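You operate a simulated robot arm through the tools that you are given. There is no shell and no other tool.

You run a simulated two-armed robot. Do the job below in one go: nothing can be reset, and whatever is moved stays where it is left.

## Task
Clamp the glass cap with the blue top on the seal tester, draw below 300 mbar, then let air in.
Fine: close both clamp levers before the suction knob opens; turn it shut before the air button; leave the cap clamped.

It is judged by the outcome, as a careful person would: the job done as asked, and still so three seconds after it is handed in. It fails if anything else is knocked over, pushed out of place, dropped, spilled or broken. Lids that push on must go on centred and level and be pressed home; caps that screw on are set level and turned clockwise until they are tight.

## Robot
Two 7-joint arms with two-finger parallel grippers on one trunk that stands fixed in place. Base frame: the origin is at the foot of the trunk, x ahead of it, y to its left, z up; the work surface is at about z = 850. Readings come in mm, rad, newtons and seconds.
The left shoulder is at [47, 182, 1192], the right one opposite. With the tool pointing down near the work surface each hand reaches from about 220 to 720 mm from the base axis, measured 20 degrees to its own side. Payload 3.91 kg a hand.
The TCP of each hand is the grasp point between the finger pads, 30 mm short of the fingertips. In the tool frame z runs along the fingers and y along their closing line. The gripper opens to 110 mm. The fingers are 20 mm wide and 10 mm thick; the gripper's body (48 by 112 mm) begins 55 mm behind the TCP.
Orientation is that of the tool frame in the base frame, as a unit quaternion [x, y, z, w]. With the fingers straight down and closing along the base's y, the tool's x points along the base's -x, its y along +y and its z along -z.

## Interface
- The arms move only by the tool arm_command. It takes "left_targets", "right_targets" or both (then of equal length, played together; a hand with none holds still); each is a list that holds one entry, the list of rows, each a list of 7 numbers: the turn, a rotation vector about the tool's x, y, z in rad, then the shift along the tool's x, y, z in mm, then the opening in per cent of the stroke, from 0 (shut) to 100 (fully open). In form: [[[ax, ay, az, dx, dy, dz, gripper], ...]]. A call has 1 to 20 rows; each row is the pose to reach, as a shift and turn from the pose commanded when the call began, along the tool's axes at that moment. A row lasts 0.2 s, in which the tool goes at most 50 mm and 0.15 rad; a call with a longer step from one row to the next is refused whole, and so is a gripper value outside its range. Where a pose cannot be reached the arm comes as near as it can. A force on the tool above 40 N (or 10 N above the force at the start of the call, whichever is more), or a blocked arm, ends the call early, and 0.2 s more pass. The fingers move at their own pace (about 72 mm/s each) and stop on an object; they squeeze with about 31 N. The grip force told is the motor's: it shows also when the fingers shut on nothing. Time passes only in rows, and 0.2 s behind the last, so rows that repeat a pose let the fingers close. The reply holds the time, the measured pose of the TCP, the force on the tool along the base axes, the opening and the grip force, in the units named above and with some noise, with the torque about the TCP (base axes, N m) and any sound that the robot's microphone picked up.
- Cameras (640 x 400 px; columns grow to the right, rows downward): "scene" is now at [149.9, -55.4, 1396.5]; the picture's right is [-0.63, -0.78, 0.00], its down [-0.39, 0.31, -0.87] and it looks along [0.67, -0.54, -0.50] (base axes); focal length 214 px, centre (320, 200). "left" rides on the left gripper at [72, -17, -103] in its tool frame; the picture's right is [0.23, 0.97, 0.00], its down [-0.76, 0.18, -0.62] and it looks along [-0.61, 0.14, 0.78] (tool axes); focal length 222 px, centre (320, 200). "right" rides on the right gripper at [72, 17, -103] in its tool frame; the picture's right is [-0.23, 0.97, 0.00], its down [-0.76, -0.18, -0.62] and it looks along [-0.61, -0.14, 0.78] (tool axes); focal length 222 px, centre (320, 200). There is no depth. A picture from a camera that has moved, and an enlarged one, comes with that camera's place and axes in the base frame and with its lens. The place of the scene camera against the robot may be out by one fixed shift of up to 12 mm in any direction.
- capture(camera): a new picture of that camera. It takes no simulated time.
- lift_body(by): slides the trunk up (or, below 0, down) by that many mm; the arms and the scene camera ride with it, the base frame stays. It gives what a move gives, with no picture.
- aim_head(pan, tilt): turns the head with the scene camera to pan (to the left, within 1.396 rad either way) and tilt (down, from -0.506 to 1.204), counted from straight ahead of the robot. It gives what a move gives.
- close_up(camera, box): a new picture of the part [left, top, right, bottom] of that camera's present view, enlarged. It takes no simulated time.
- job_done(): hands the job in; it is judged then, once.

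Places have to be worked out from the pictures, the camera data and where the tool is seen. Open the grippers and draw the arms clear of the work before you hand the job in, unless the task says otherwise.

The tools are called after "Call:" as name(argument=value, ...) on one line, values as JSON. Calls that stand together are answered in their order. arm_command: Moves the arms, as the interface text tells. Its arguments: {"type":"object","properties":{"left_targets":{"type":"array","items":{"type":"array","items":{"type":"array","items":{"type":"number"}}}},"right_targets":{"type":"array","items":{"type":"array","items":{"type":"array","items":{"type":"number"}}}}},"required":[]} The other tools are called the same way: lift_body (by) slides the trunk up or down; aim_head (pan, tilt) turns the head that bears the scene camera; capture (camera) takes a picture; close_up (camera, box) takes an enlarged picture of a part of a camera's view; job_done () hands the job in.

At the start:

```text
time_s: 0.0
left_ee_pos: [365.0, -14.0, 1274.9]
left_orientation: [-0.002, 1.0, -0.001, 0.0]
left_contact_force: [-0.6, 0.4, -0.3]
left_ft_torque: [-0.01, -0.01, 0.01]
left_opening: 110.1
left_finger_force: 0.3
right_ee_pos: [244.4, -355.7, 1264.5]
right_orientation: [-0.001, 1.0, 0.0, 0.001]
right_contact_force: [1.0, -0.5, 0.4]
right_ft_torque: [0.0, 0.02, 0.06]
right_opening: 110.0
right_finger_force: 0.1
trunk travel left (down, up): [-450.0, 64.0]
head pan, tilt: [-0.677, 0.524]
```

scene: 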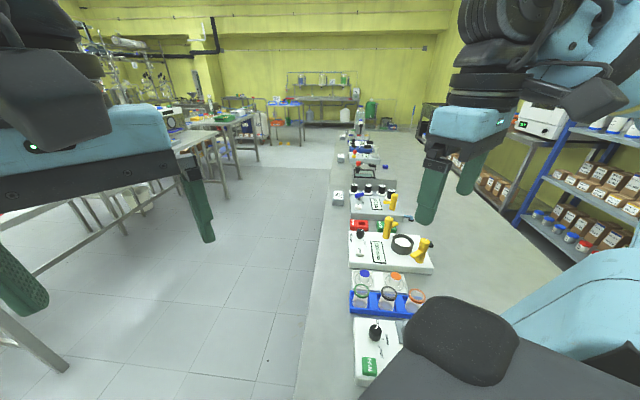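
right: 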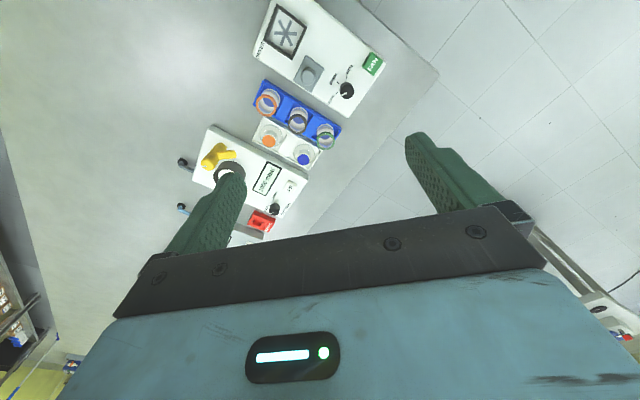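
left: 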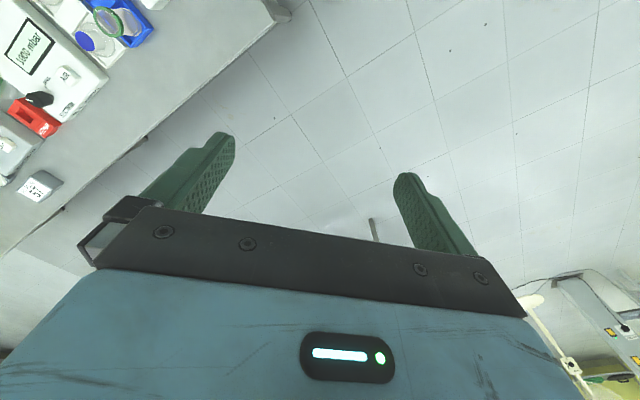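

The pictures show a tester with yellow clamps, and small glass caps in racks beside it. I'll look at these more closely.

Call:
close_up(camera="scene", box=[320, 180, 460, 390])

Call:
close_up(camera="right", box=[160, 0, 400, 250])

Call:
close_up(camera="left", box=[0, 0, 200, 210])

```text
1.90 times, centred on (390, 285) of scene
camera zoom: at [149.9, -55.4, 1396.5], right [-0.63, -0.78, 0.0], down [-0.39, 0.31, -0.87], along [0.67, -0.54, -0.5], focal length 408 px, centre (187, 38)
```

zoom: 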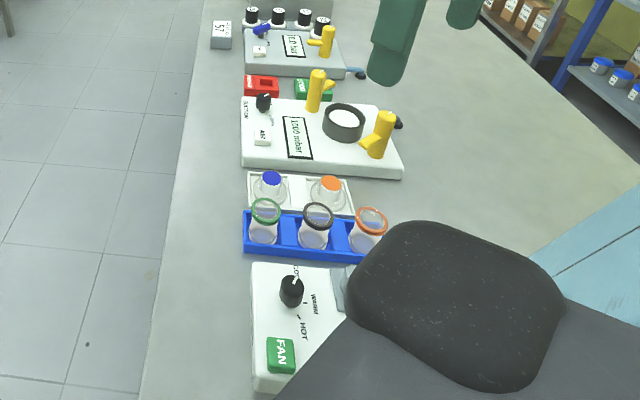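

```text
1.60 times, centred on (280, 125) of right
camera zoom: at [172.0, -337.6, 1368.7], right [0.23, 0.97, 0.0], down [0.76, -0.18, 0.62], along [0.61, -0.14, -0.78], focal length 355 px, centre (384, 320)
```

zoom: 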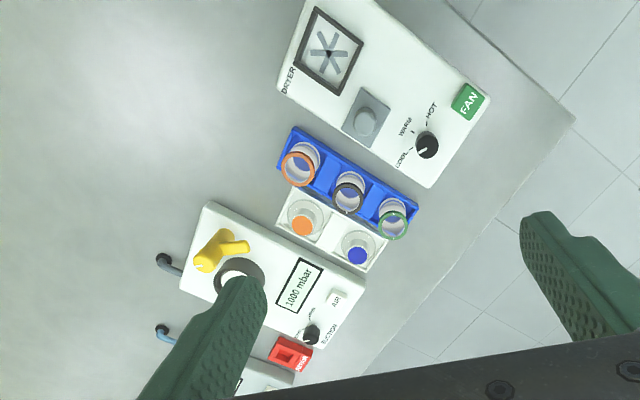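

```text
1.90 times, centred on (100, 105) of left
camera zoom: at [292.8, -32.2, 1376.8], right [-0.23, 0.97, 0.0], down [0.76, 0.18, 0.62], along [0.61, 0.14, -0.78], focal length 423 px, centre (739, 381)
```

zoom: 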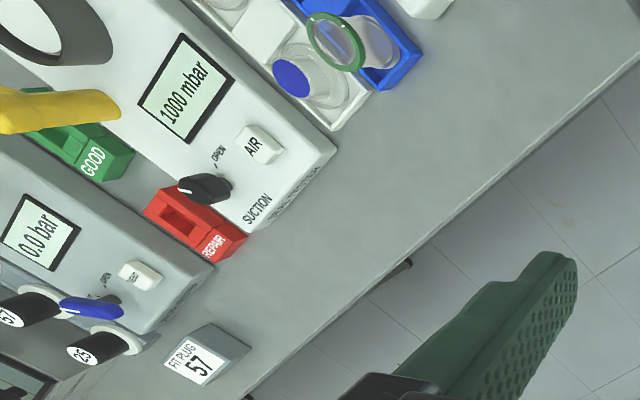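

The tester stands right‑ahead around (450, -550), with the glass caps in a white rack next to it. I'll aim the head more toward it.

Call:
aim_head(pan=-0.85, tilt=0.85)

Call:
capture(camera="scene")

```text
time_s: 0.8
left_ee_pos: [365.2, -14.3, 1274.4]
left_orientation: [-0.002, 1.0, 0.0, 0.0]
left_contact_force: [-0.2, 0.1, 0.2]
left_ft_torque: [0.0, 0.0, 0.03]
left_opening: 109.6
left_finger_force: 0.0
right_ee_pos: [245.2, -355.3, 1264.3]
right_orientation: [-0.001, 1.0, 0.0, 0.001]
right_contact_force: [0.1, -0.2, 0.1]
right_ft_torque: [-0.01, -0.02, 0.0]
right_opening: 110.2
right_finger_force: 0.1
trunk travel left (down, up): [-450.0, 64.0]
head pan, tilt: [-0.85, 0.85]
```

```text
taken
camera scene: at [131.1, -57.4, 1368.8], right [-0.75, -0.66, 0.0], down [-0.5, 0.56, -0.66], along [0.44, -0.5, -0.75], focal length 214 px, centre (320, 200)
```

scene: 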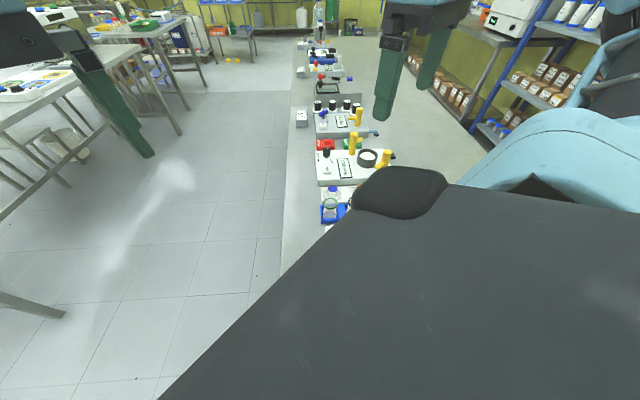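

My own shoulder blocks the head view, so I'll aim it back and use the right wrist camera. I'll move the right hand over and turn it toward the tester for a clearer look.

Call:
arm_command(right_targets=[[[0, 0, 0.1, 0, -20, 28, 100], [0, 0, 0.2, 0, -40, 56, 100], [0, 0, 0.3, 0, -60, 84, 100], [0, 0, 0.4, 0, -75, 114, 100]]])

Call:
aim_head(pan=-0.75, tilt=0.5)

Call:
capture(camera="right")

Call:
capture(camera="scene")

```text
time_s: 1.8
left_ee_pos: [363.9, -16.1, 1272.7]
left_orientation: [-0.002, 1.0, -0.001, 0.0]
left_contact_force: [-0.1, -0.7, 0.3]
left_ft_torque: [0.0, -0.01, -0.05]
left_opening: 110.0
left_finger_force: 0.0
right_ee_pos: [244.0, -432.7, 1150.2]
right_orientation: [0.198, 0.98, 0.0, 0.002]
right_contact_force: [0.3, 0.0, -0.3]
right_ft_torque: [0.01, 0.04, 0.03]
right_opening: 110.2
right_finger_force: 0.0
trunk travel left (down, up): [-450.0, 64.0]
head pan, tilt: [-0.85, 0.85]
```

```text
time_s: 2.6
left_ee_pos: [365.4, -13.9, 1273.3]
left_orientation: [-0.002, 1.0, -0.001, 0.0]
left_contact_force: [0.0, 0.1, 0.2]
left_ft_torque: [0.01, -0.02, -0.03]
left_opening: 109.7
left_finger_force: 0.0
right_ee_pos: [244.4, -430.2, 1151.0]
right_orientation: [0.198, 0.98, 0.0, 0.003]
right_contact_force: [0.3, 0.7, -0.1]
right_ft_torque: [0.02, 0.0, -0.01]
right_opening: 110.0
right_finger_force: 0.0
trunk travel left (down, up): [-450.0, 64.0]
head pan, tilt: [-0.75, 0.499]
```

```text
taken
camera right: at [183.6, -385.7, 1254.8], right [0.59, 0.81, 0.0], down [0.63, -0.46, 0.63], along [0.51, -0.37, -0.78], focal length 222 px, centre (320, 200)
```

right: 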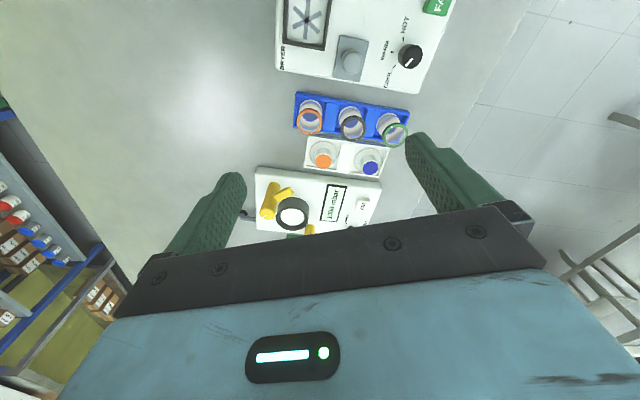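

```text
taken
camera scene: at [145.6, -60.7, 1398.8], right [-0.68, -0.73, 0.0], down [-0.35, 0.33, -0.88], along [0.64, -0.6, -0.48], focal length 214 px, centre (320, 200)
```

scene: 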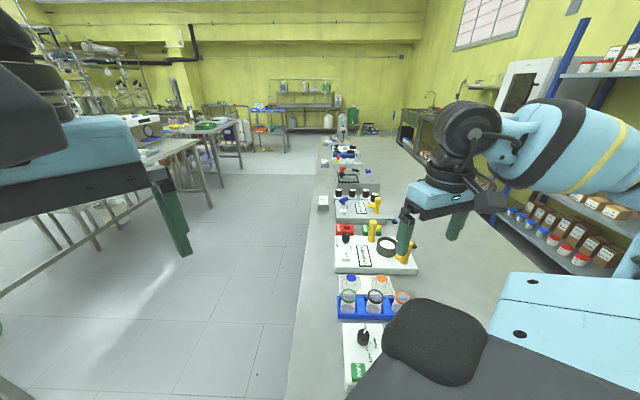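

The tester is in view but partly hidden by my gripper. I'll shift the hand about 100 mm toward it so that it falls in the clear part of the picture.

Call:
arm_command(right_targets=[[[0, 0, 0, -33, -8, 0, 100], [0, 0, 0, -66, -16, 0, 100], [0, 0, 0, -97, -24, 0, 100], [0, 0, 0, -97, -24, 0, 100]]])

Call:
capture(camera="right")

Call:
capture(camera="scene")

```text
time_s: 3.6
left_ee_pos: [364.9, -14.7, 1273.4]
left_orientation: [-0.002, 1.0, -0.001, 0.0]
left_contact_force: [-0.2, -0.5, 0.1]
left_ft_torque: [-0.02, 0.01, 0.0]
left_opening: 109.9
left_finger_force: 0.1
right_ee_pos: [325.4, -489.2, 1151.6]
right_orientation: [0.198, 0.98, 0.0, 0.001]
right_contact_force: [-0.6, 0.7, -0.8]
right_ft_torque: [0.02, -0.02, -0.04]
right_opening: 110.2
right_finger_force: 0.0
trunk travel left (down, up): [-450.0, 64.0]
head pan, tilt: [-0.75, 0.499]
```

```text
taken
camera right: at [263.6, -444.5, 1254.5], right [0.59, 0.81, 0.0], down [0.63, -0.46, 0.62], along [0.51, -0.37, -0.78], focal length 222 px, centre (320, 200)
```

right: 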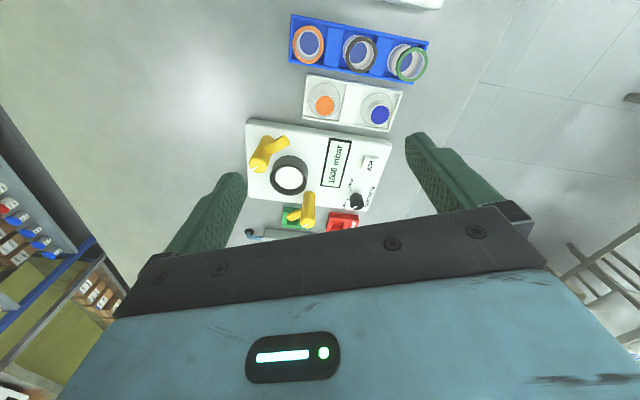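

```text
taken
camera scene: at [145.2, -60.4, 1398.9], right [-0.68, -0.73, 0.0], down [-0.35, 0.33, -0.88], along [0.64, -0.6, -0.48], focal length 214 px, centre (320, 200)
```

scene: 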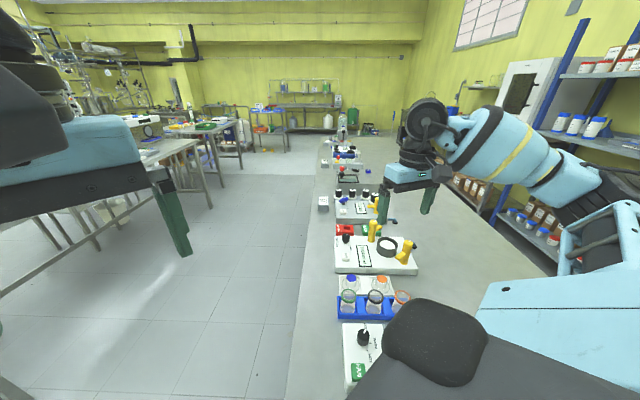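

Call:
close_up(camera="right", box=[235, 60, 415, 240])

Call:
close_up(camera="scene", box=[325, 205, 425, 325])

Call:
close_up(camera="right", box=[240, 115, 380, 215])

```text
2.22 times, centred on (325, 150) of right
camera zoom: at [263.6, -444.5, 1254.5], right [0.59, 0.81, 0.0], down [0.63, -0.46, 0.62], along [0.51, -0.37, -0.78], focal length 494 px, centre (309, 311)
```

zoom: 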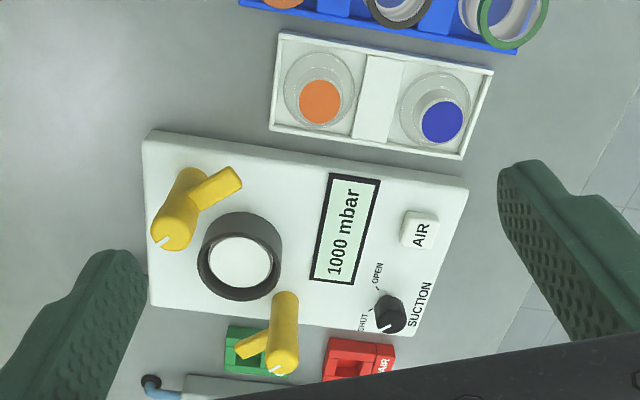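

```text
3.33 times, centred on (375, 265) of scene
camera zoom: at [145.2, -60.4, 1398.9], right [-0.68, -0.73, 0.0], down [-0.35, 0.33, -0.88], along [0.64, -0.6, -0.48], focal length 715 px, centre (137, -17)
```

zoom: 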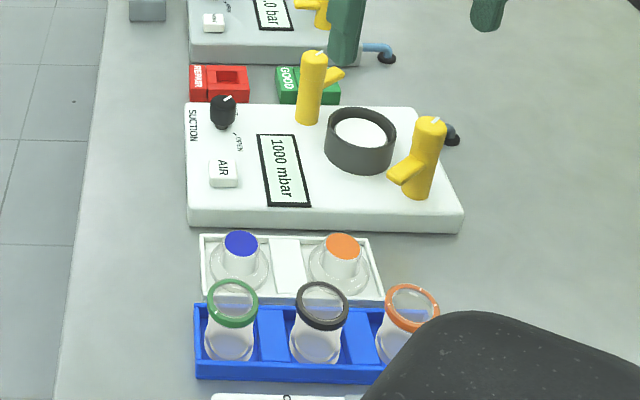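

```text
4.00 times, centred on (310, 165) of right
camera zoom: at [263.6, -444.5, 1254.5], right [0.59, 0.81, 0.0], down [0.63, -0.46, 0.62], along [0.51, -0.37, -0.78], focal length 888 px, centre (360, 340)
```

zoom: 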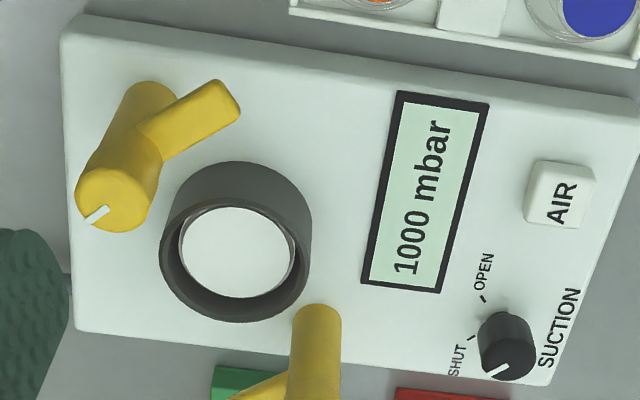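

The wrist view shows a tester rotated about 45°. The ring seat is near (415, -627), and the yellow posts are near (345, -619) and (486, -634) with their lever arms swung off. The suction knob is near (543, -555) and AIR near (487, -490). I'll lower the hand for a closer look at the ring and clamps.

Call:
arm_command(right_targets=[[[0, 0, 0, -6, -22, 35, 100], [0, 0, 0, -11, -43, 70, 100], [0, 0, 0, -16.5, -65, 105, 100], [0, 0, 0, -16.5, -65, 105, 100]]])

Call:
capture(camera="right")

Call:
capture(camera="scene")

```text
time_s: 4.7
left_ee_pos: [364.8, -14.0, 1273.4]
left_orientation: [-0.002, 1.0, -0.001, 0.0]
left_contact_force: [-0.2, 0.1, 0.4]
left_ft_torque: [-0.03, -0.03, -0.01]
left_opening: 109.9
left_finger_force: 0.1
right_ee_pos: [317.8, -556.7, 1045.1]
right_orientation: [0.198, 0.98, 0.0, 0.002]
right_contact_force: [-0.1, -0.1, -1.0]
right_ft_torque: [-0.02, 0.0, 0.02]
right_opening: 110.1
right_finger_force: 0.1
trunk travel left (down, up): [-450.0, 64.0]
head pan, tilt: [-0.75, 0.499]
```

```text
taken
camera right: at [257.3, -511.7, 1149.2], right [0.59, 0.81, 0.0], down [0.63, -0.46, 0.62], along [0.5, -0.37, -0.78], focal length 222 px, centre (320, 200)
```

right: 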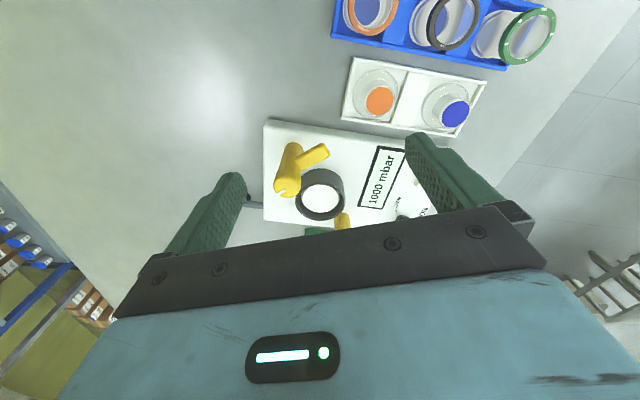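

```text
taken
camera scene: at [145.8, -60.3, 1398.8], right [-0.68, -0.73, 0.0], down [-0.35, 0.33, -0.88], along [0.64, -0.6, -0.48], focal length 214 px, centre (320, 200)
```

scene: 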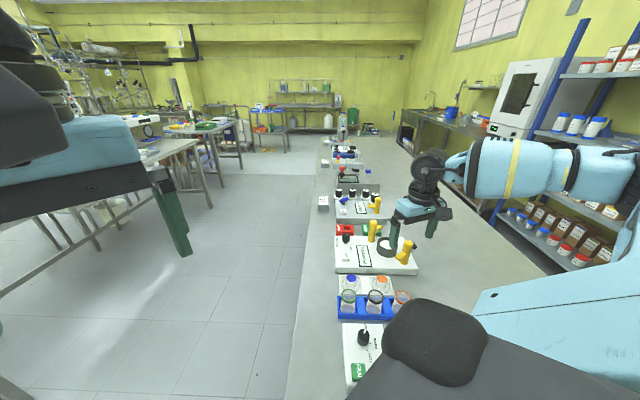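

Call:
close_up(camera="right", box=[245, 110, 425, 240])

Call:
close_up(camera="right", box=[330, 40, 500, 150])

Call:
close_up(camera="scene", box=[325, 205, 425, 325])

```text
3.08 times, centred on (335, 175) of right
camera zoom: at [257.3, -511.7, 1149.2], right [0.59, 0.81, 0.0], down [0.63, -0.46, 0.62], along [0.5, -0.37, -0.78], focal length 684 px, centre (274, 277)
```

zoom: 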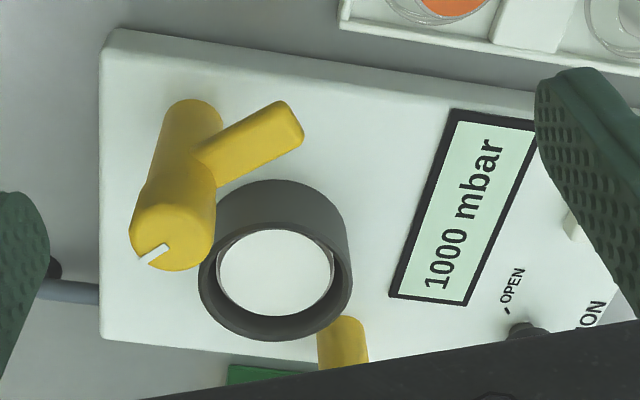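

```text
3.64 times, centred on (415, 95) of right
camera zoom: at [257.3, -511.7, 1149.2], right [0.59, 0.81, 0.0], down [0.63, -0.46, 0.62], along [0.5, -0.37, -0.78], focal length 808 px, centre (-26, 582)
```

zoom: 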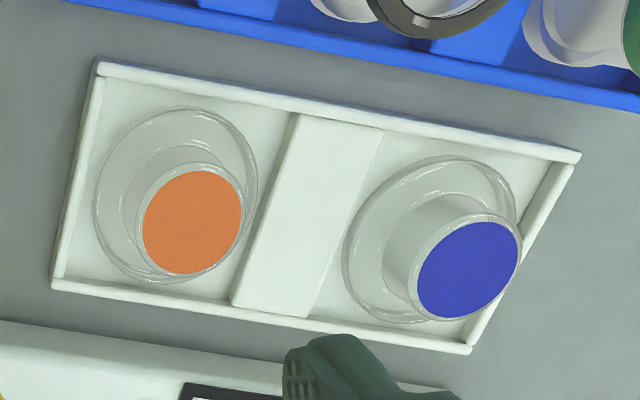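

```text
3.33 times, centred on (375, 265) of scene
camera zoom: at [145.8, -60.3, 1398.8], right [-0.68, -0.73, 0.0], down [-0.35, 0.33, -0.88], along [0.64, -0.6, -0.48], focal length 715 px, centre (137, -17)
```

zoom: 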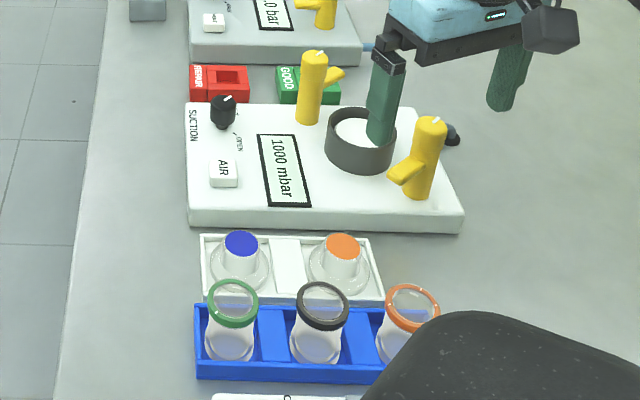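

Triangulating the two views puts the blue cap's axis at about (412, -436), its top at z≈895 and its flange at z≈866. The ring rim is at about (412, -625, 906), and the post tops at z≈957. I'll move above the blue cap with the closing line square to the line of the posts, and check before going down.

Call:
arm_command(right_targets=[[[0, 0, -0.08, -10, 37, 5, 60], [0, 0, -0.16, -20, 74, 10, 55], [0, 0, -0.24, -30, 111, 25, 55], [0, 0, -0.3, -40.2, 147.8, 45, 55], [0, 0, -0.3, -40.2, 147.8, 45, 55]]])

Call:
capture(camera="right")

Call:
capture(camera="scene")

```text
time_s: 5.8
left_ee_pos: [365.3, -14.6, 1274.4]
left_orientation: [-0.002, 1.0, -0.001, 0.0]
left_contact_force: [0.0, -0.2, 0.3]
left_ft_torque: [0.01, 0.02, -0.01]
left_opening: 110.4
left_finger_force: 0.0
right_ee_pos: [412.2, -436.0, 1002.6]
right_orientation: [0.049, 0.999, 0.001, 0.0]
right_contact_force: [0.5, -0.3, 0.6]
right_ft_torque: [0.02, -0.06, -0.01]
right_opening: 60.5
right_finger_force: 0.2
trunk travel left (down, up): [-450.0, 64.0]
head pan, tilt: [-0.75, 0.499]
```

```text
taken
camera right: at [340.9, -410.4, 1106.0], right [0.32, 0.95, 0.0], down [0.74, -0.25, 0.62], along [0.59, -0.2, -0.78], focal length 222 px, centre (320, 200)
```

right: 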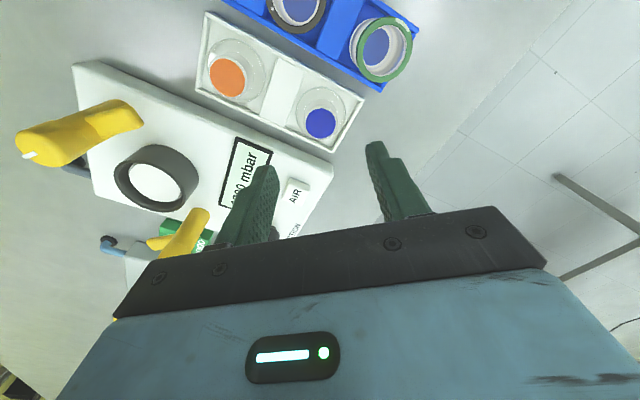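

```text
taken
camera scene: at [145.2, -61.2, 1398.9], right [-0.68, -0.73, 0.0], down [-0.35, 0.33, -0.88], along [0.64, -0.6, -0.48], focal length 214 px, centre (320, 200)
```

scene: 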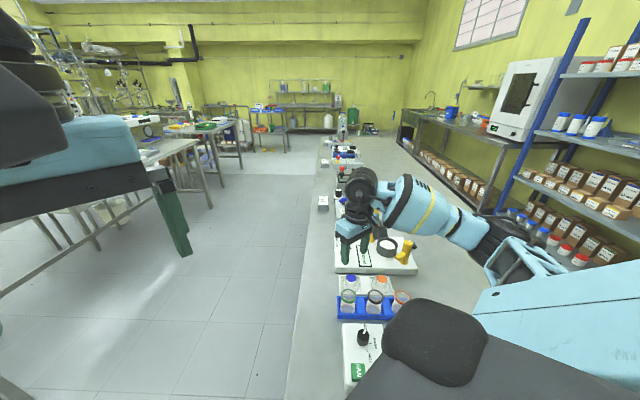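

Call:
close_up(camera="right", box=[240, 50, 420, 190])

Call:
close_up(camera="right", box=[0, 50, 340, 270])

Call:
close_up(camera="scene", box=[325, 205, 425, 325])

```text
2.86 times, centred on (330, 120) of right
camera zoom: at [340.9, -410.4, 1106.0], right [0.32, 0.95, 0.0], down [0.74, -0.25, 0.62], along [0.59, -0.2, -0.78], focal length 635 px, centre (291, 429)
```

zoom: 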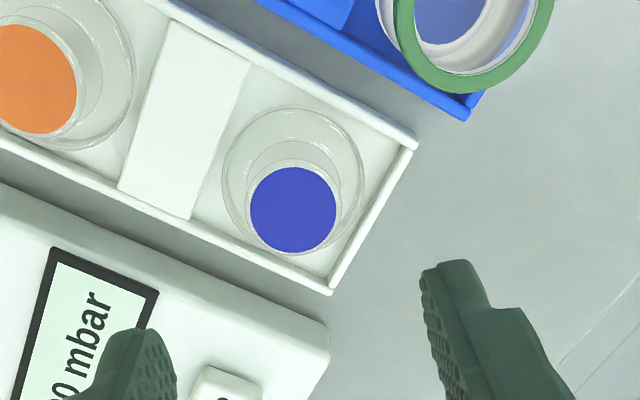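

```text
1.82 times, centred on (170, 160) of right
camera zoom: at [340.9, -410.4, 1106.0], right [0.32, 0.95, 0.0], down [0.74, -0.25, 0.62], along [0.59, -0.2, -0.78], focal length 404 px, centre (593, 273)
```

zoom: 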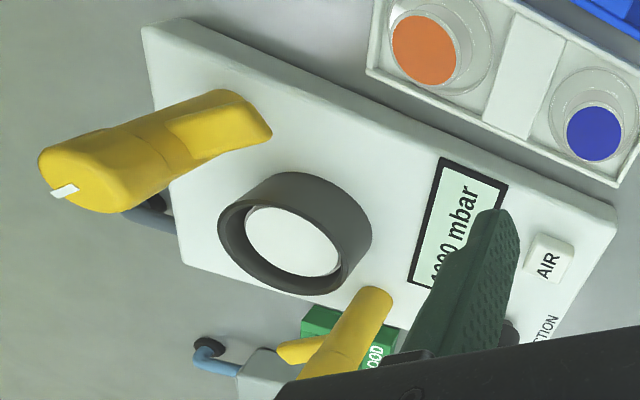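

```text
3.33 times, centred on (375, 265) of scene
camera zoom: at [145.2, -61.2, 1398.9], right [-0.68, -0.73, 0.0], down [-0.35, 0.33, -0.88], along [0.64, -0.6, -0.48], focal length 715 px, centre (137, -17)
```

zoom: 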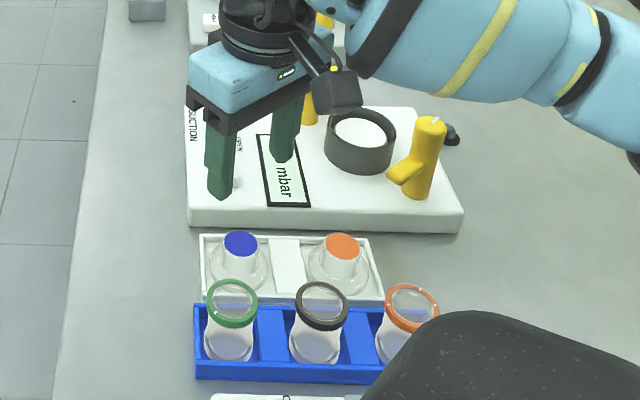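

The blue cap's centre checks out at (412.6, -435), almost exactly under the TCP, and the jar with the green rim is clear of the fingers. I'll go down so that the fingertips reach about z=877, straddling the knob above the flange.

Call:
arm_command(right_targets=[[[0, 0, 0, 0, 0, 35, 55], [0, 0, 0, 0, 0.5, 65, 55], [0, 0, 0, 0, 0.5, 85, 55], [0, 0, 0, 0, 0.5, 96, 55], [0, 0, 0, 0, 0.5, 96, 55]]])

Call:
capture(camera="right")

Call:
close_up(camera="scene", box=[325, 205, 425, 325])

```text
time_s: 7.0
left_ee_pos: [365.5, -15.0, 1274.5]
left_orientation: [-0.002, 1.0, -0.001, 0.0]
left_contact_force: [-0.5, -0.2, -0.8]
left_ft_torque: [-0.02, 0.01, -0.01]
left_opening: 109.9
left_finger_force: 0.1
right_ee_pos: [410.8, -435.2, 904.5]
right_orientation: [0.05, 0.999, 0.0, 0.001]
right_contact_force: [-0.9, -0.5, -0.3]
right_ft_torque: [0.0, 0.0, 0.0]
right_opening: 60.6
right_finger_force: 0.1
trunk travel left (down, up): [-450.0, 64.0]
head pan, tilt: [-0.75, 0.499]
```

```text
taken
camera right: at [339.0, -410.1, 1009.3], right [0.32, 0.95, 0.0], down [0.74, -0.25, 0.62], along [0.59, -0.2, -0.78], focal length 222 px, centre (320, 200)
```

right: 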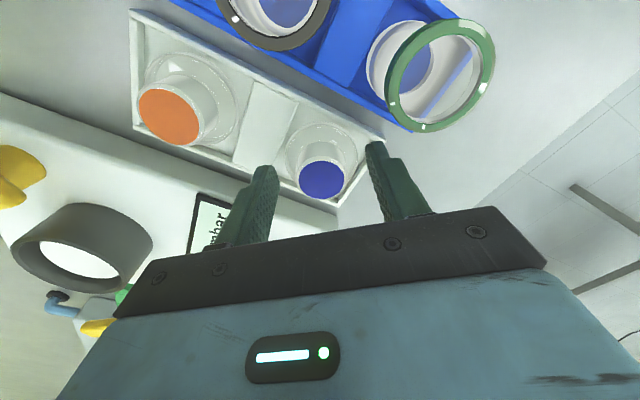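

```text
3.33 times, centred on (375, 265) of scene
camera zoom: at [146.0, -60.7, 1398.8], right [-0.68, -0.73, 0.0], down [-0.35, 0.33, -0.88], along [0.64, -0.6, -0.48], focal length 715 px, centre (137, -17)
```

zoom: 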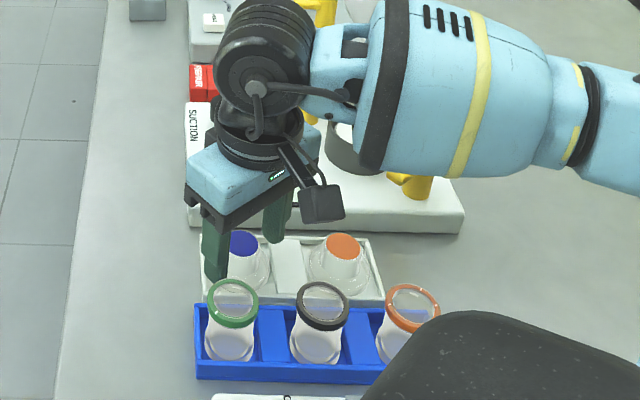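

The blue knob sits centred between the fingers, so I'll close the gripper on it.

Call:
arm_command(right_targets=[[[0, 0, 0, 0, 0, 0, 30], [0, 0, 0, 0, 0, 0, 15], [0, 0, 0, 0, 0, 0, 10], [0, 0, 0, 0, 0, 0, 10]]])

Call:
close_up(camera="right", box=[230, 60, 430, 220])

```text
time_s: 8.1
left_ee_pos: [365.8, -14.9, 1273.9]
left_orientation: [-0.002, 1.0, -0.001, -0.001]
left_contact_force: [0.7, 0.5, -0.3]
left_ft_torque: [0.03, 0.0, 0.0]
left_opening: 110.2
left_finger_force: 0.0
right_ee_pos: [409.3, -434.6, 905.8]
right_orientation: [0.049, 0.999, 0.001, 0.0]
right_contact_force: [-1.1, 0.1, 0.1]
right_ft_torque: [-0.01, 0.0, 0.0]
right_opening: 32.4
right_finger_force: 31.4
trunk travel left (down, up): [-450.0, 64.0]
head pan, tilt: [-0.75, 0.499]
```

```text
2.50 times, centred on (330, 140) of right
camera zoom: at [339.0, -410.2, 1009.5], right [0.32, 0.95, 0.0], down [0.74, -0.25, 0.62], along [0.59, -0.2, -0.78], focal length 555 px, centre (295, 350)
```

zoom: 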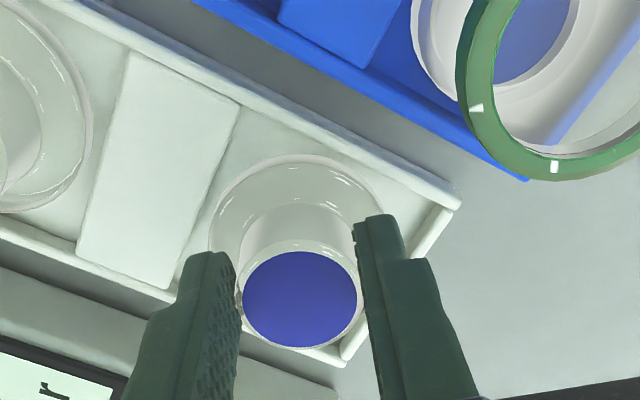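

The cap is gripped by a knob 32 mm wide. I'll lift it straight up about 100 mm.

Call:
arm_command(right_targets=[[[0, 0, 0, 0, 0, -8, 10], [0, 0, 0, 0, 0, -25, 10], [0, 0, 0, 0, 0, -55, 10], [0, 0, 0, 0, 0, -85, 10], [0, 0, 0, 0, 0, -110, 10], [0, 0, 0, 0, 0, -110, 10]]])

Call:
capture(camera="right")

Call:
close_up(camera="scene", box=[325, 175, 425, 325])

```text
time_s: 9.4
left_ee_pos: [366.1, -15.1, 1273.2]
left_orientation: [-0.001, 1.0, 0.0, 0.0]
left_contact_force: [-0.3, 0.3, -0.2]
left_ft_torque: [-0.01, 0.01, 0.01]
left_opening: 110.0
left_finger_force: 0.0
right_ee_pos: [409.9, -435.3, 1013.3]
right_orientation: [0.049, 0.999, 0.0, -0.001]
right_contact_force: [-0.6, 0.0, -0.6]
right_ft_torque: [0.01, -0.04, -0.02]
right_opening: 32.7
right_finger_force: 31.0
trunk travel left (down, up): [-450.0, 64.0]
head pan, tilt: [-0.75, 0.499]
```

```text
taken
camera right: at [338.7, -410.1, 1117.3], right [0.32, 0.95, 0.0], down [0.74, -0.25, 0.62], along [0.59, -0.2, -0.78], focal length 222 px, centre (320, 200)
```

right: 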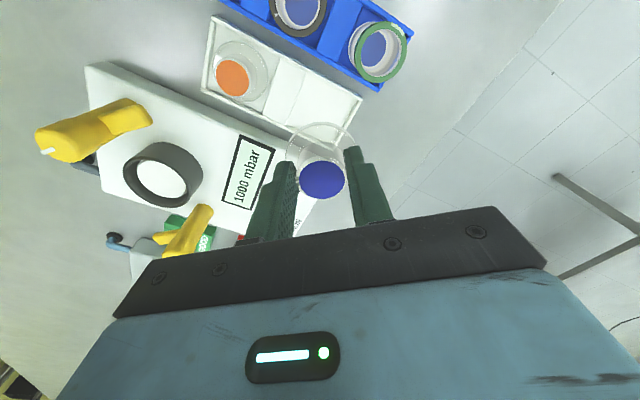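

```text
2.67 times, centred on (375, 250) of scene
camera zoom: at [146.1, -61.0, 1398.7], right [-0.68, -0.73, 0.0], down [-0.35, 0.33, -0.88], along [0.64, -0.6, -0.48], focal length 572 px, centre (173, 67)
```

zoom: 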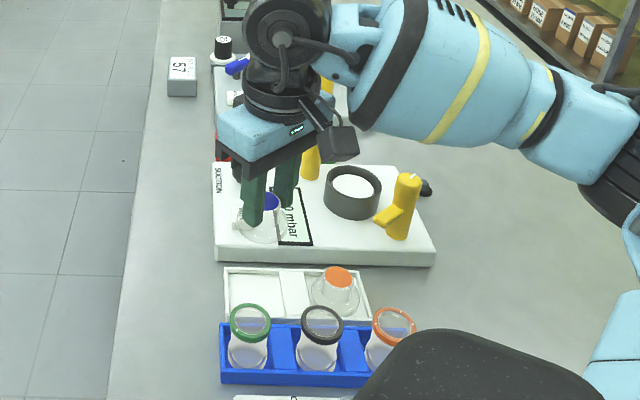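

The cap is held well. I'll zoom in on the ring and posts from this viewpoint to refine their positions, and check that the cap hangs level.

Call:
close_up(camera="right", box=[30, 80, 230, 240])

Call:
close_up(camera="right", box=[240, 100, 400, 230])

Call:
close_up(camera="scene", box=[345, 220, 395, 280])

```text
2.50 times, centred on (130, 160) of right
camera zoom: at [338.7, -410.1, 1117.3], right [0.32, 0.95, 0.0], down [0.74, -0.25, 0.62], along [0.59, -0.2, -0.78], focal length 555 px, centre (795, 300)
```

zoom: 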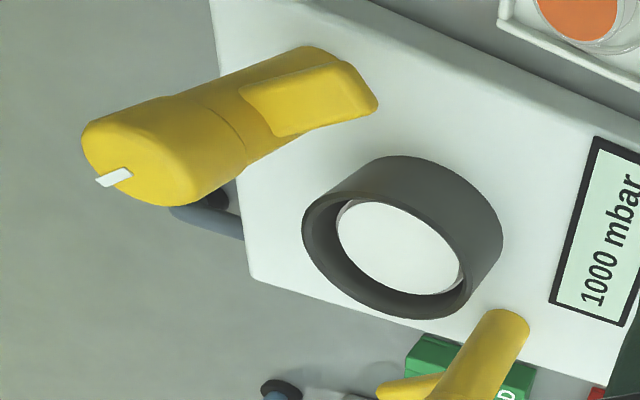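

```text
3.08 times, centred on (320, 165) of right
camera zoom: at [338.7, -410.1, 1117.3], right [0.32, 0.95, 0.0], down [0.74, -0.25, 0.62], along [0.59, -0.2, -0.78], focal length 684 px, centre (320, 308)
```

zoom: 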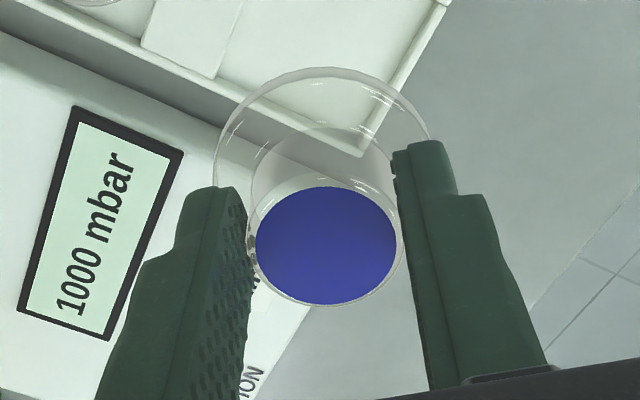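

```text
6.67 times, centred on (370, 250) of scene
camera zoom: at [146.1, -61.0, 1398.7], right [-0.68, -0.73, 0.0], down [-0.35, 0.33, -0.88], along [0.64, -0.6, -0.48], focal length 1430 px, centre (-13, -133)
```

zoom: 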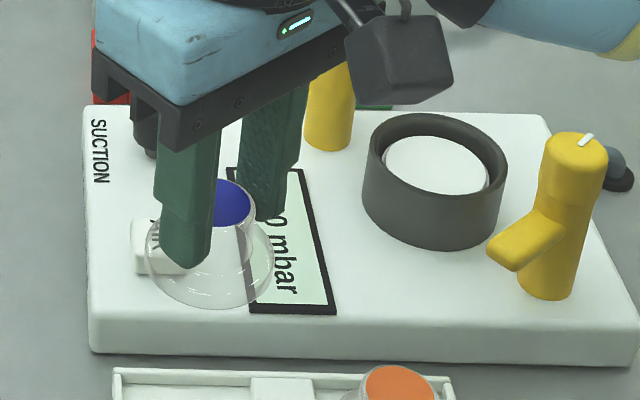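

The cap (about 52 mm across) hangs level and looks set to drop into the ring's bore. I'll carry it over the ring and hover about 35 mm above the rim to align it by eye.

Call:
arm_command(right_targets=[[[0, 0, 0, -2, -20, 0, 10], [0, 0, 0, -6, -55, 0, 10], [0, 0, 0, -10, -92, 0, 10], [0, 0, 0, -14, -130, 0, 10], [0, 0, 0, -18, -165, 0, 10], [0, 0, 0, -20.2, -190.3, 8, 10], [0, 0, 0, -20.2, -190.3, 28, 10], [0, 0, 0, -20.2, -190.3, 28, 10]]])

Call:
capture(camera="right")

Call:
close_up(camera="right", box=[240, 100, 400, 230])

Call:
close_up(camera="scene", box=[350, 200, 430, 280])

```text
time_s: 11.2
left_ee_pos: [364.6, -14.6, 1275.1]
left_orientation: [-0.002, 1.0, -0.001, -0.001]
left_contact_force: [0.6, -0.8, -0.4]
left_ft_torque: [-0.02, -0.02, 0.03]
left_opening: 109.9
left_finger_force: 0.0
right_ee_pos: [414.8, -599.2, 1008.7]
right_orientation: [0.05, 0.999, 0.0, 0.001]
right_contact_force: [0.1, 0.2, -1.0]
right_ft_torque: [-0.01, 0.04, 0.01]
right_opening: 32.6
right_finger_force: 31.0
right hand out of reach, approached as far as the arm can: row 5, 6, 7, 8
trunk travel left (down, up): [-450.0, 64.0]
head pan, tilt: [-0.75, 0.499]
```

```text
taken
camera right: at [344.5, -574.0, 1112.6], right [0.32, 0.95, 0.0], down [0.74, -0.25, 0.62], along [0.59, -0.2, -0.78], focal length 222 px, centre (320, 200)
```

right: 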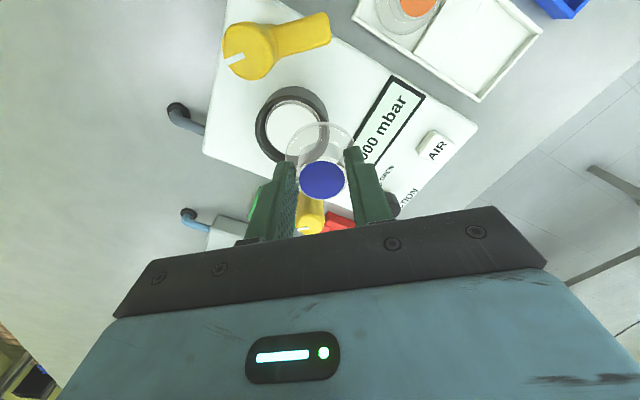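

```text
3.08 times, centred on (320, 165) of right
camera zoom: at [344.5, -574.0, 1112.6], right [0.32, 0.95, 0.0], down [0.74, -0.25, 0.62], along [0.59, -0.2, -0.78], focal length 684 px, centre (320, 308)
```

zoom: 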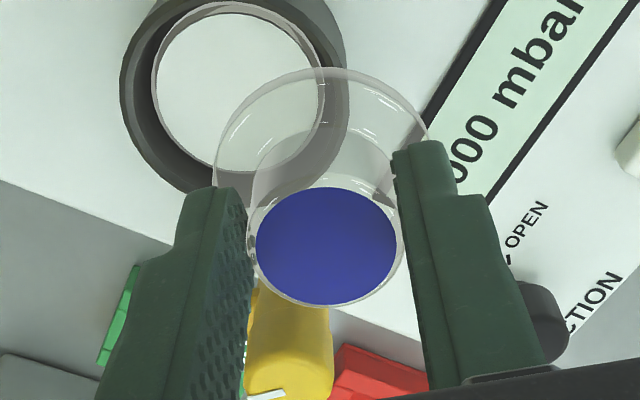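

```text
5.00 times, centred on (390, 240) of scene
camera zoom: at [146.0, -60.5, 1398.8], right [-0.68, -0.73, 0.0], down [-0.35, 0.33, -0.88], along [0.64, -0.6, -0.48], focal length 1072 px, centre (-30, 0)
```

zoom: 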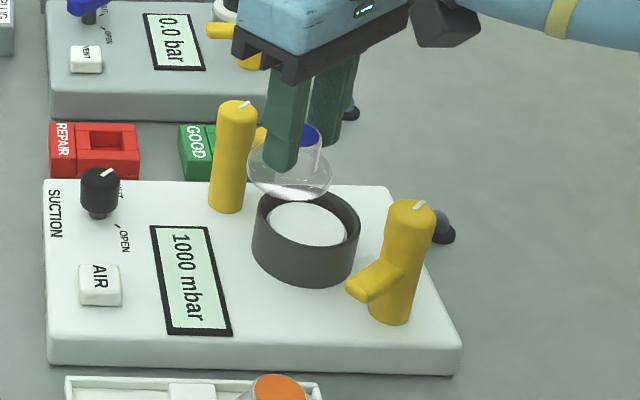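

The arm stopped short at (415, -599), about 28 mm from the target. I'll look at the arm's posture before choosing how to gain reach.

Call:
capture(camera="scene")

Call:
capture(camera="left")

```text
taken
camera scene: at [146.0, -60.5, 1398.8], right [-0.68, -0.73, 0.0], down [-0.35, 0.33, -0.88], along [0.64, -0.6, -0.48], focal length 214 px, centre (320, 200)
```

scene: 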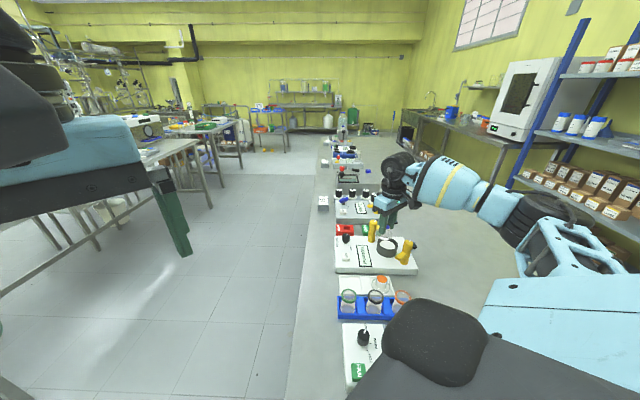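

```text
taken
camera left: at [292.8, -32.0, 1376.8], right [-0.23, 0.97, 0.0], down [0.76, 0.18, 0.62], along [0.61, 0.14, -0.78], focal length 222 px, centre (320, 200)
```

left: 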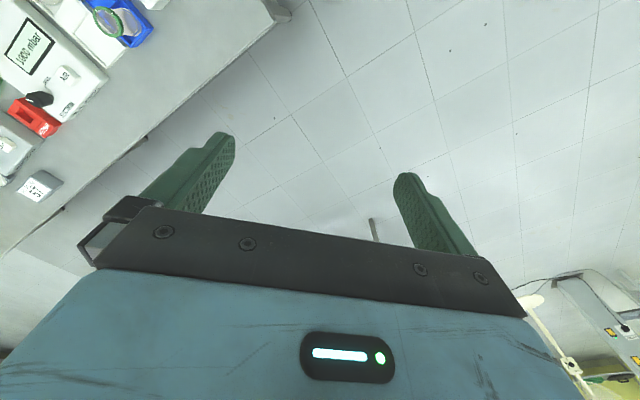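

The wrist is about level with the shoulder and the elbow is swung out, so this looks like a joint limit rather than the arm's length. I'll try turning the hand's yaw slightly and rising a little to see if that frees more reach.

Call:
arm_command(right_targets=[[[0, 0, 0, 0, 0, -30, 10], [0, 0, 0.1, 0, 0, -30, 10], [0, 0, 0.2, 0, 0, -30, 10], [0, 0, 0.3, 0, 0, -30, 10], [0, 0, 0.3, 0, 0, -30, 10]]])

```text
time_s: 12.4
left_ee_pos: [365.7, -15.0, 1272.8]
left_orientation: [-0.002, 1.0, -0.001, 0.0]
left_contact_force: [-0.4, -0.1, -0.3]
left_ft_torque: [0.0, -0.01, -0.03]
left_opening: 109.9
left_finger_force: 0.0
right_ee_pos: [415.5, -596.7, 1038.3]
right_orientation: [0.198, 0.98, 0.0, 0.0]
right_contact_force: [0.3, -0.7, -1.4]
right_ft_torque: [-0.01, -0.01, -0.01]
right_opening: 32.6
right_finger_force: 30.6
trunk travel left (down, up): [-450.0, 64.0]
head pan, tilt: [-0.75, 0.499]
```

The reference pose is the one reached, and the yaw change worked. I'll try the remaining 30 mm sideways with this yaw, still up high.

Call:
arm_command(right_targets=[[[0, 0, 0, -4.5, -14, 0, 10], [0, 0, 0, -9, -29, 0, 10], [0, 0, 0, -9, -29, 0, 10]]])

```text
time_s: 13.2
left_ee_pos: [366.2, -13.5, 1273.9]
left_orientation: [-0.002, 1.0, -0.001, 0.0]
left_contact_force: [0.7, 0.2, 0.8]
left_ft_torque: [0.01, -0.02, 0.02]
left_opening: 110.1
left_finger_force: 0.0
right_ee_pos: [412.2, -627.4, 1038.5]
right_orientation: [0.198, 0.98, 0.0, 0.0]
right_contact_force: [-0.1, -0.3, 0.0]
right_ft_torque: [0.0, -0.02, 0.02]
right_opening: 33.0
right_finger_force: 31.5
trunk travel left (down, up): [-450.0, 64.0]
head pan, tilt: [-0.75, 0.499]
```

That works: at this yaw the hand is now over the ring at (412, -627). I'll look at the alignment of the cap over the bore.

Call:
capture(camera="right")

Call:
close_up(camera="right", box=[240, 100, 400, 230])

Call:
close_up(camera="scene", box=[350, 200, 430, 280])

```text
taken
camera right: at [350.8, -582.7, 1142.6], right [0.59, 0.81, 0.0], down [0.63, -0.46, 0.62], along [0.5, -0.37, -0.78], focal length 222 px, centre (320, 200)
```

right: 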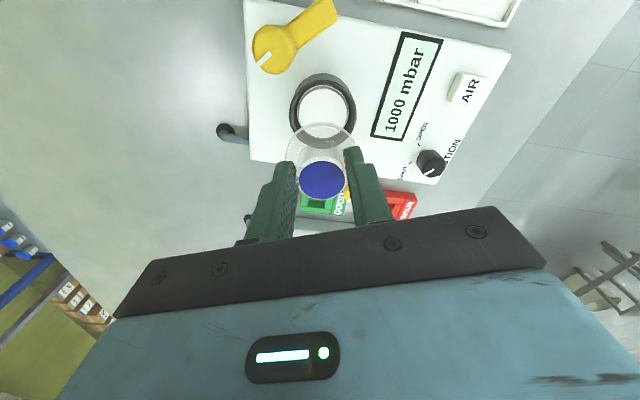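

```text
3.08 times, centred on (320, 165) of right
camera zoom: at [350.8, -582.7, 1142.6], right [0.59, 0.81, 0.0], down [0.63, -0.46, 0.62], along [0.5, -0.37, -0.78], focal length 684 px, centre (320, 308)
```

zoom: 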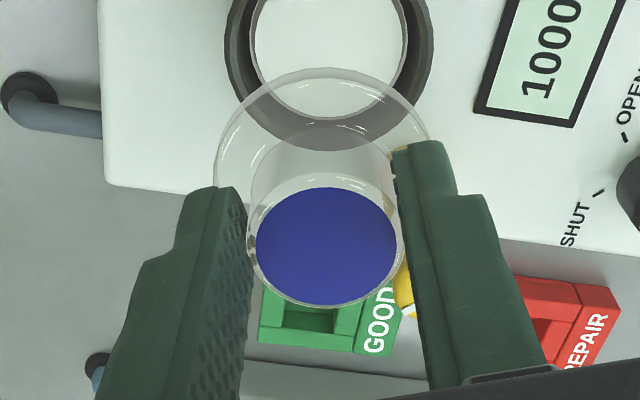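

```text
5.00 times, centred on (390, 240) of scene
camera zoom: at [146.1, -60.8, 1398.8], right [-0.68, -0.73, 0.0], down [-0.35, 0.33, -0.88], along [0.64, -0.6, -0.48], focal length 1072 px, centre (-30, 0)
```

zoom: 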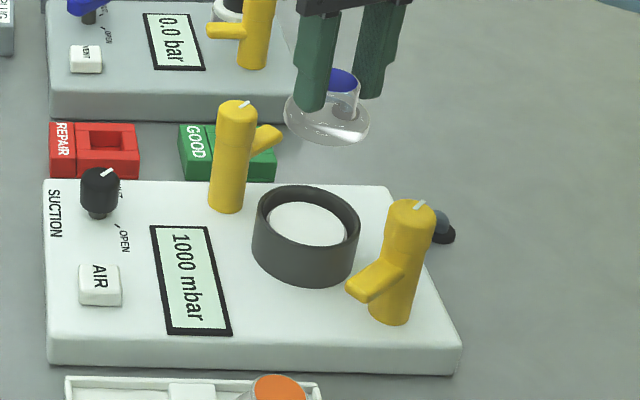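

Call:
close_up(camera="right", box=[270, 60, 370, 160])

Call:
close_up(camera="scene", box=[370, 230, 410, 265])

```text
4.00 times, centred on (320, 110) of right
camera zoom: at [350.8, -582.7, 1142.6], right [0.59, 0.81, 0.0], down [0.63, -0.46, 0.62], along [0.5, -0.37, -0.78], focal length 888 px, centre (320, 560)
```

zoom: 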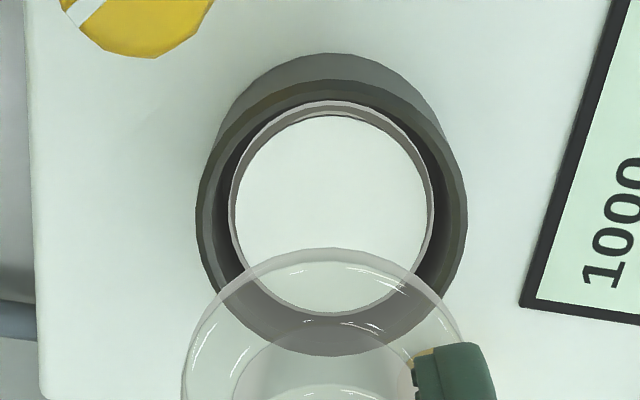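

```text
11.43 times, centred on (390, 248) of scene
camera zoom: at [146.1, -60.8, 1398.8], right [-0.68, -0.73, 0.0], down [-0.35, 0.33, -0.88], along [0.64, -0.6, -0.48], focal length 2451 px, centre (-480, -343)
```

zoom: 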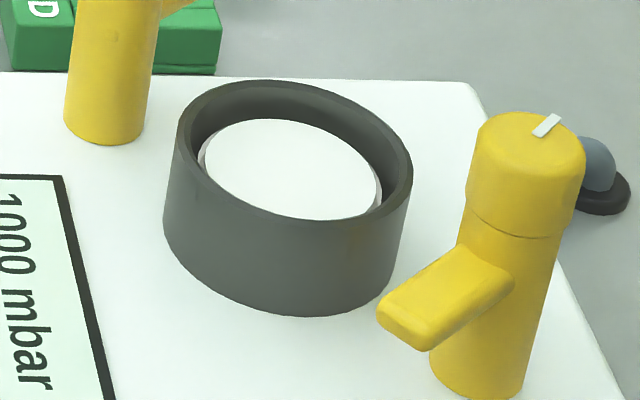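

The cap is level, and the bore (about 62 mm) is wider than the cap (about 52 mm), with a white seal disc at its floor. I judge the ring to be about 4 mm further in +x, so I'll shift that much and go down to about 12 mm above the rim before checking again.

Call:
arm_command(right_targets=[[[0, 0, 0, -3.7, 1.5, 10, 10], [0, 0, 0, -3.7, 1.5, 35, 10], [0, 0, 0, -3.7, 1.5, 60, 10], [0, 0, 0, -3.7, 1.5, 78, 10], [0, 0, 0, -3.7, 1.5, 78, 10]]])

Call:
capture(camera="right")

Call:
close_up(camera="right", box=[260, 100, 380, 210])

Call:
close_up(camera="scene", box=[365, 220, 415, 265])

```text
time_s: 14.4
left_ee_pos: [365.0, -14.9, 1273.7]
left_orientation: [-0.002, 1.0, -0.001, 0.0]
left_contact_force: [-0.2, 0.2, 0.2]
left_ft_torque: [0.01, 0.01, 0.02]
left_opening: 110.2
left_finger_force: 0.0
right_ee_pos: [416.2, -628.1, 964.1]
right_orientation: [0.199, 0.98, -0.001, 0.003]
right_contact_force: [1.4, -1.1, 8.3]
right_ft_torque: [-0.13, -0.17, -0.05]
right_opening: 32.5
right_finger_force: 31.1
trunk travel left (down, up): [-450.0, 64.0]
head pan, tilt: [-0.75, 0.499]
```

```text
taken
camera right: at [354.3, -583.2, 1067.8], right [0.59, 0.81, 0.0], down [0.63, -0.46, 0.63], along [0.51, -0.37, -0.78], focal length 222 px, centre (320, 200)
```

right: 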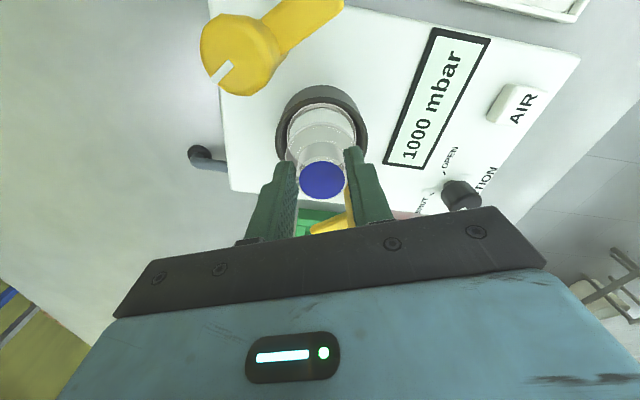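

```text
3.64 times, centred on (320, 155) of right
camera zoom: at [354.3, -583.2, 1067.8], right [0.59, 0.81, 0.0], down [0.63, -0.46, 0.63], along [0.51, -0.37, -0.78], focal length 808 px, centre (320, 364)
```

zoom: 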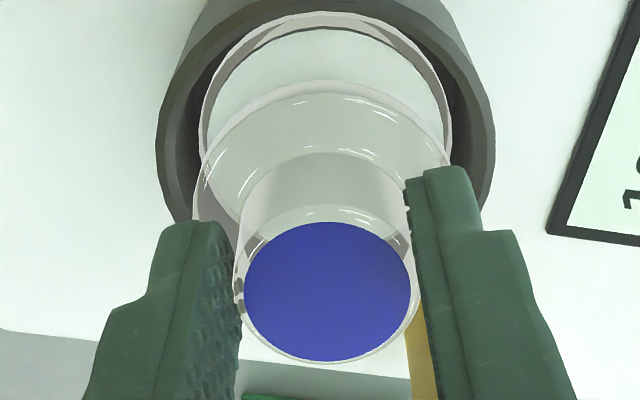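

```text
8.89 times, centred on (390, 242) of scene
camera zoom: at [145.5, -60.1, 1399.0], right [-0.68, -0.73, 0.0], down [-0.35, 0.33, -0.88], along [0.64, -0.6, -0.48], focal length 1906 px, centre (-302, -178)
```

zoom: 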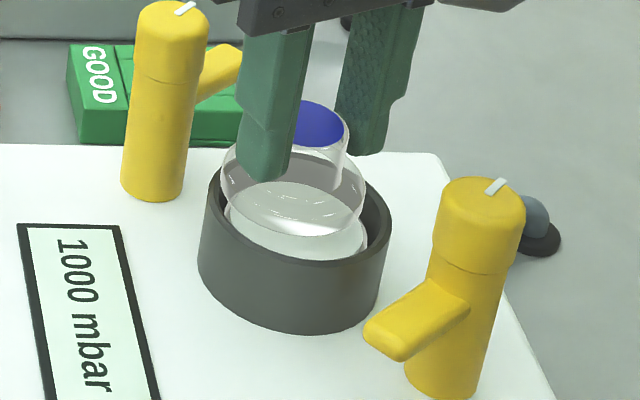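

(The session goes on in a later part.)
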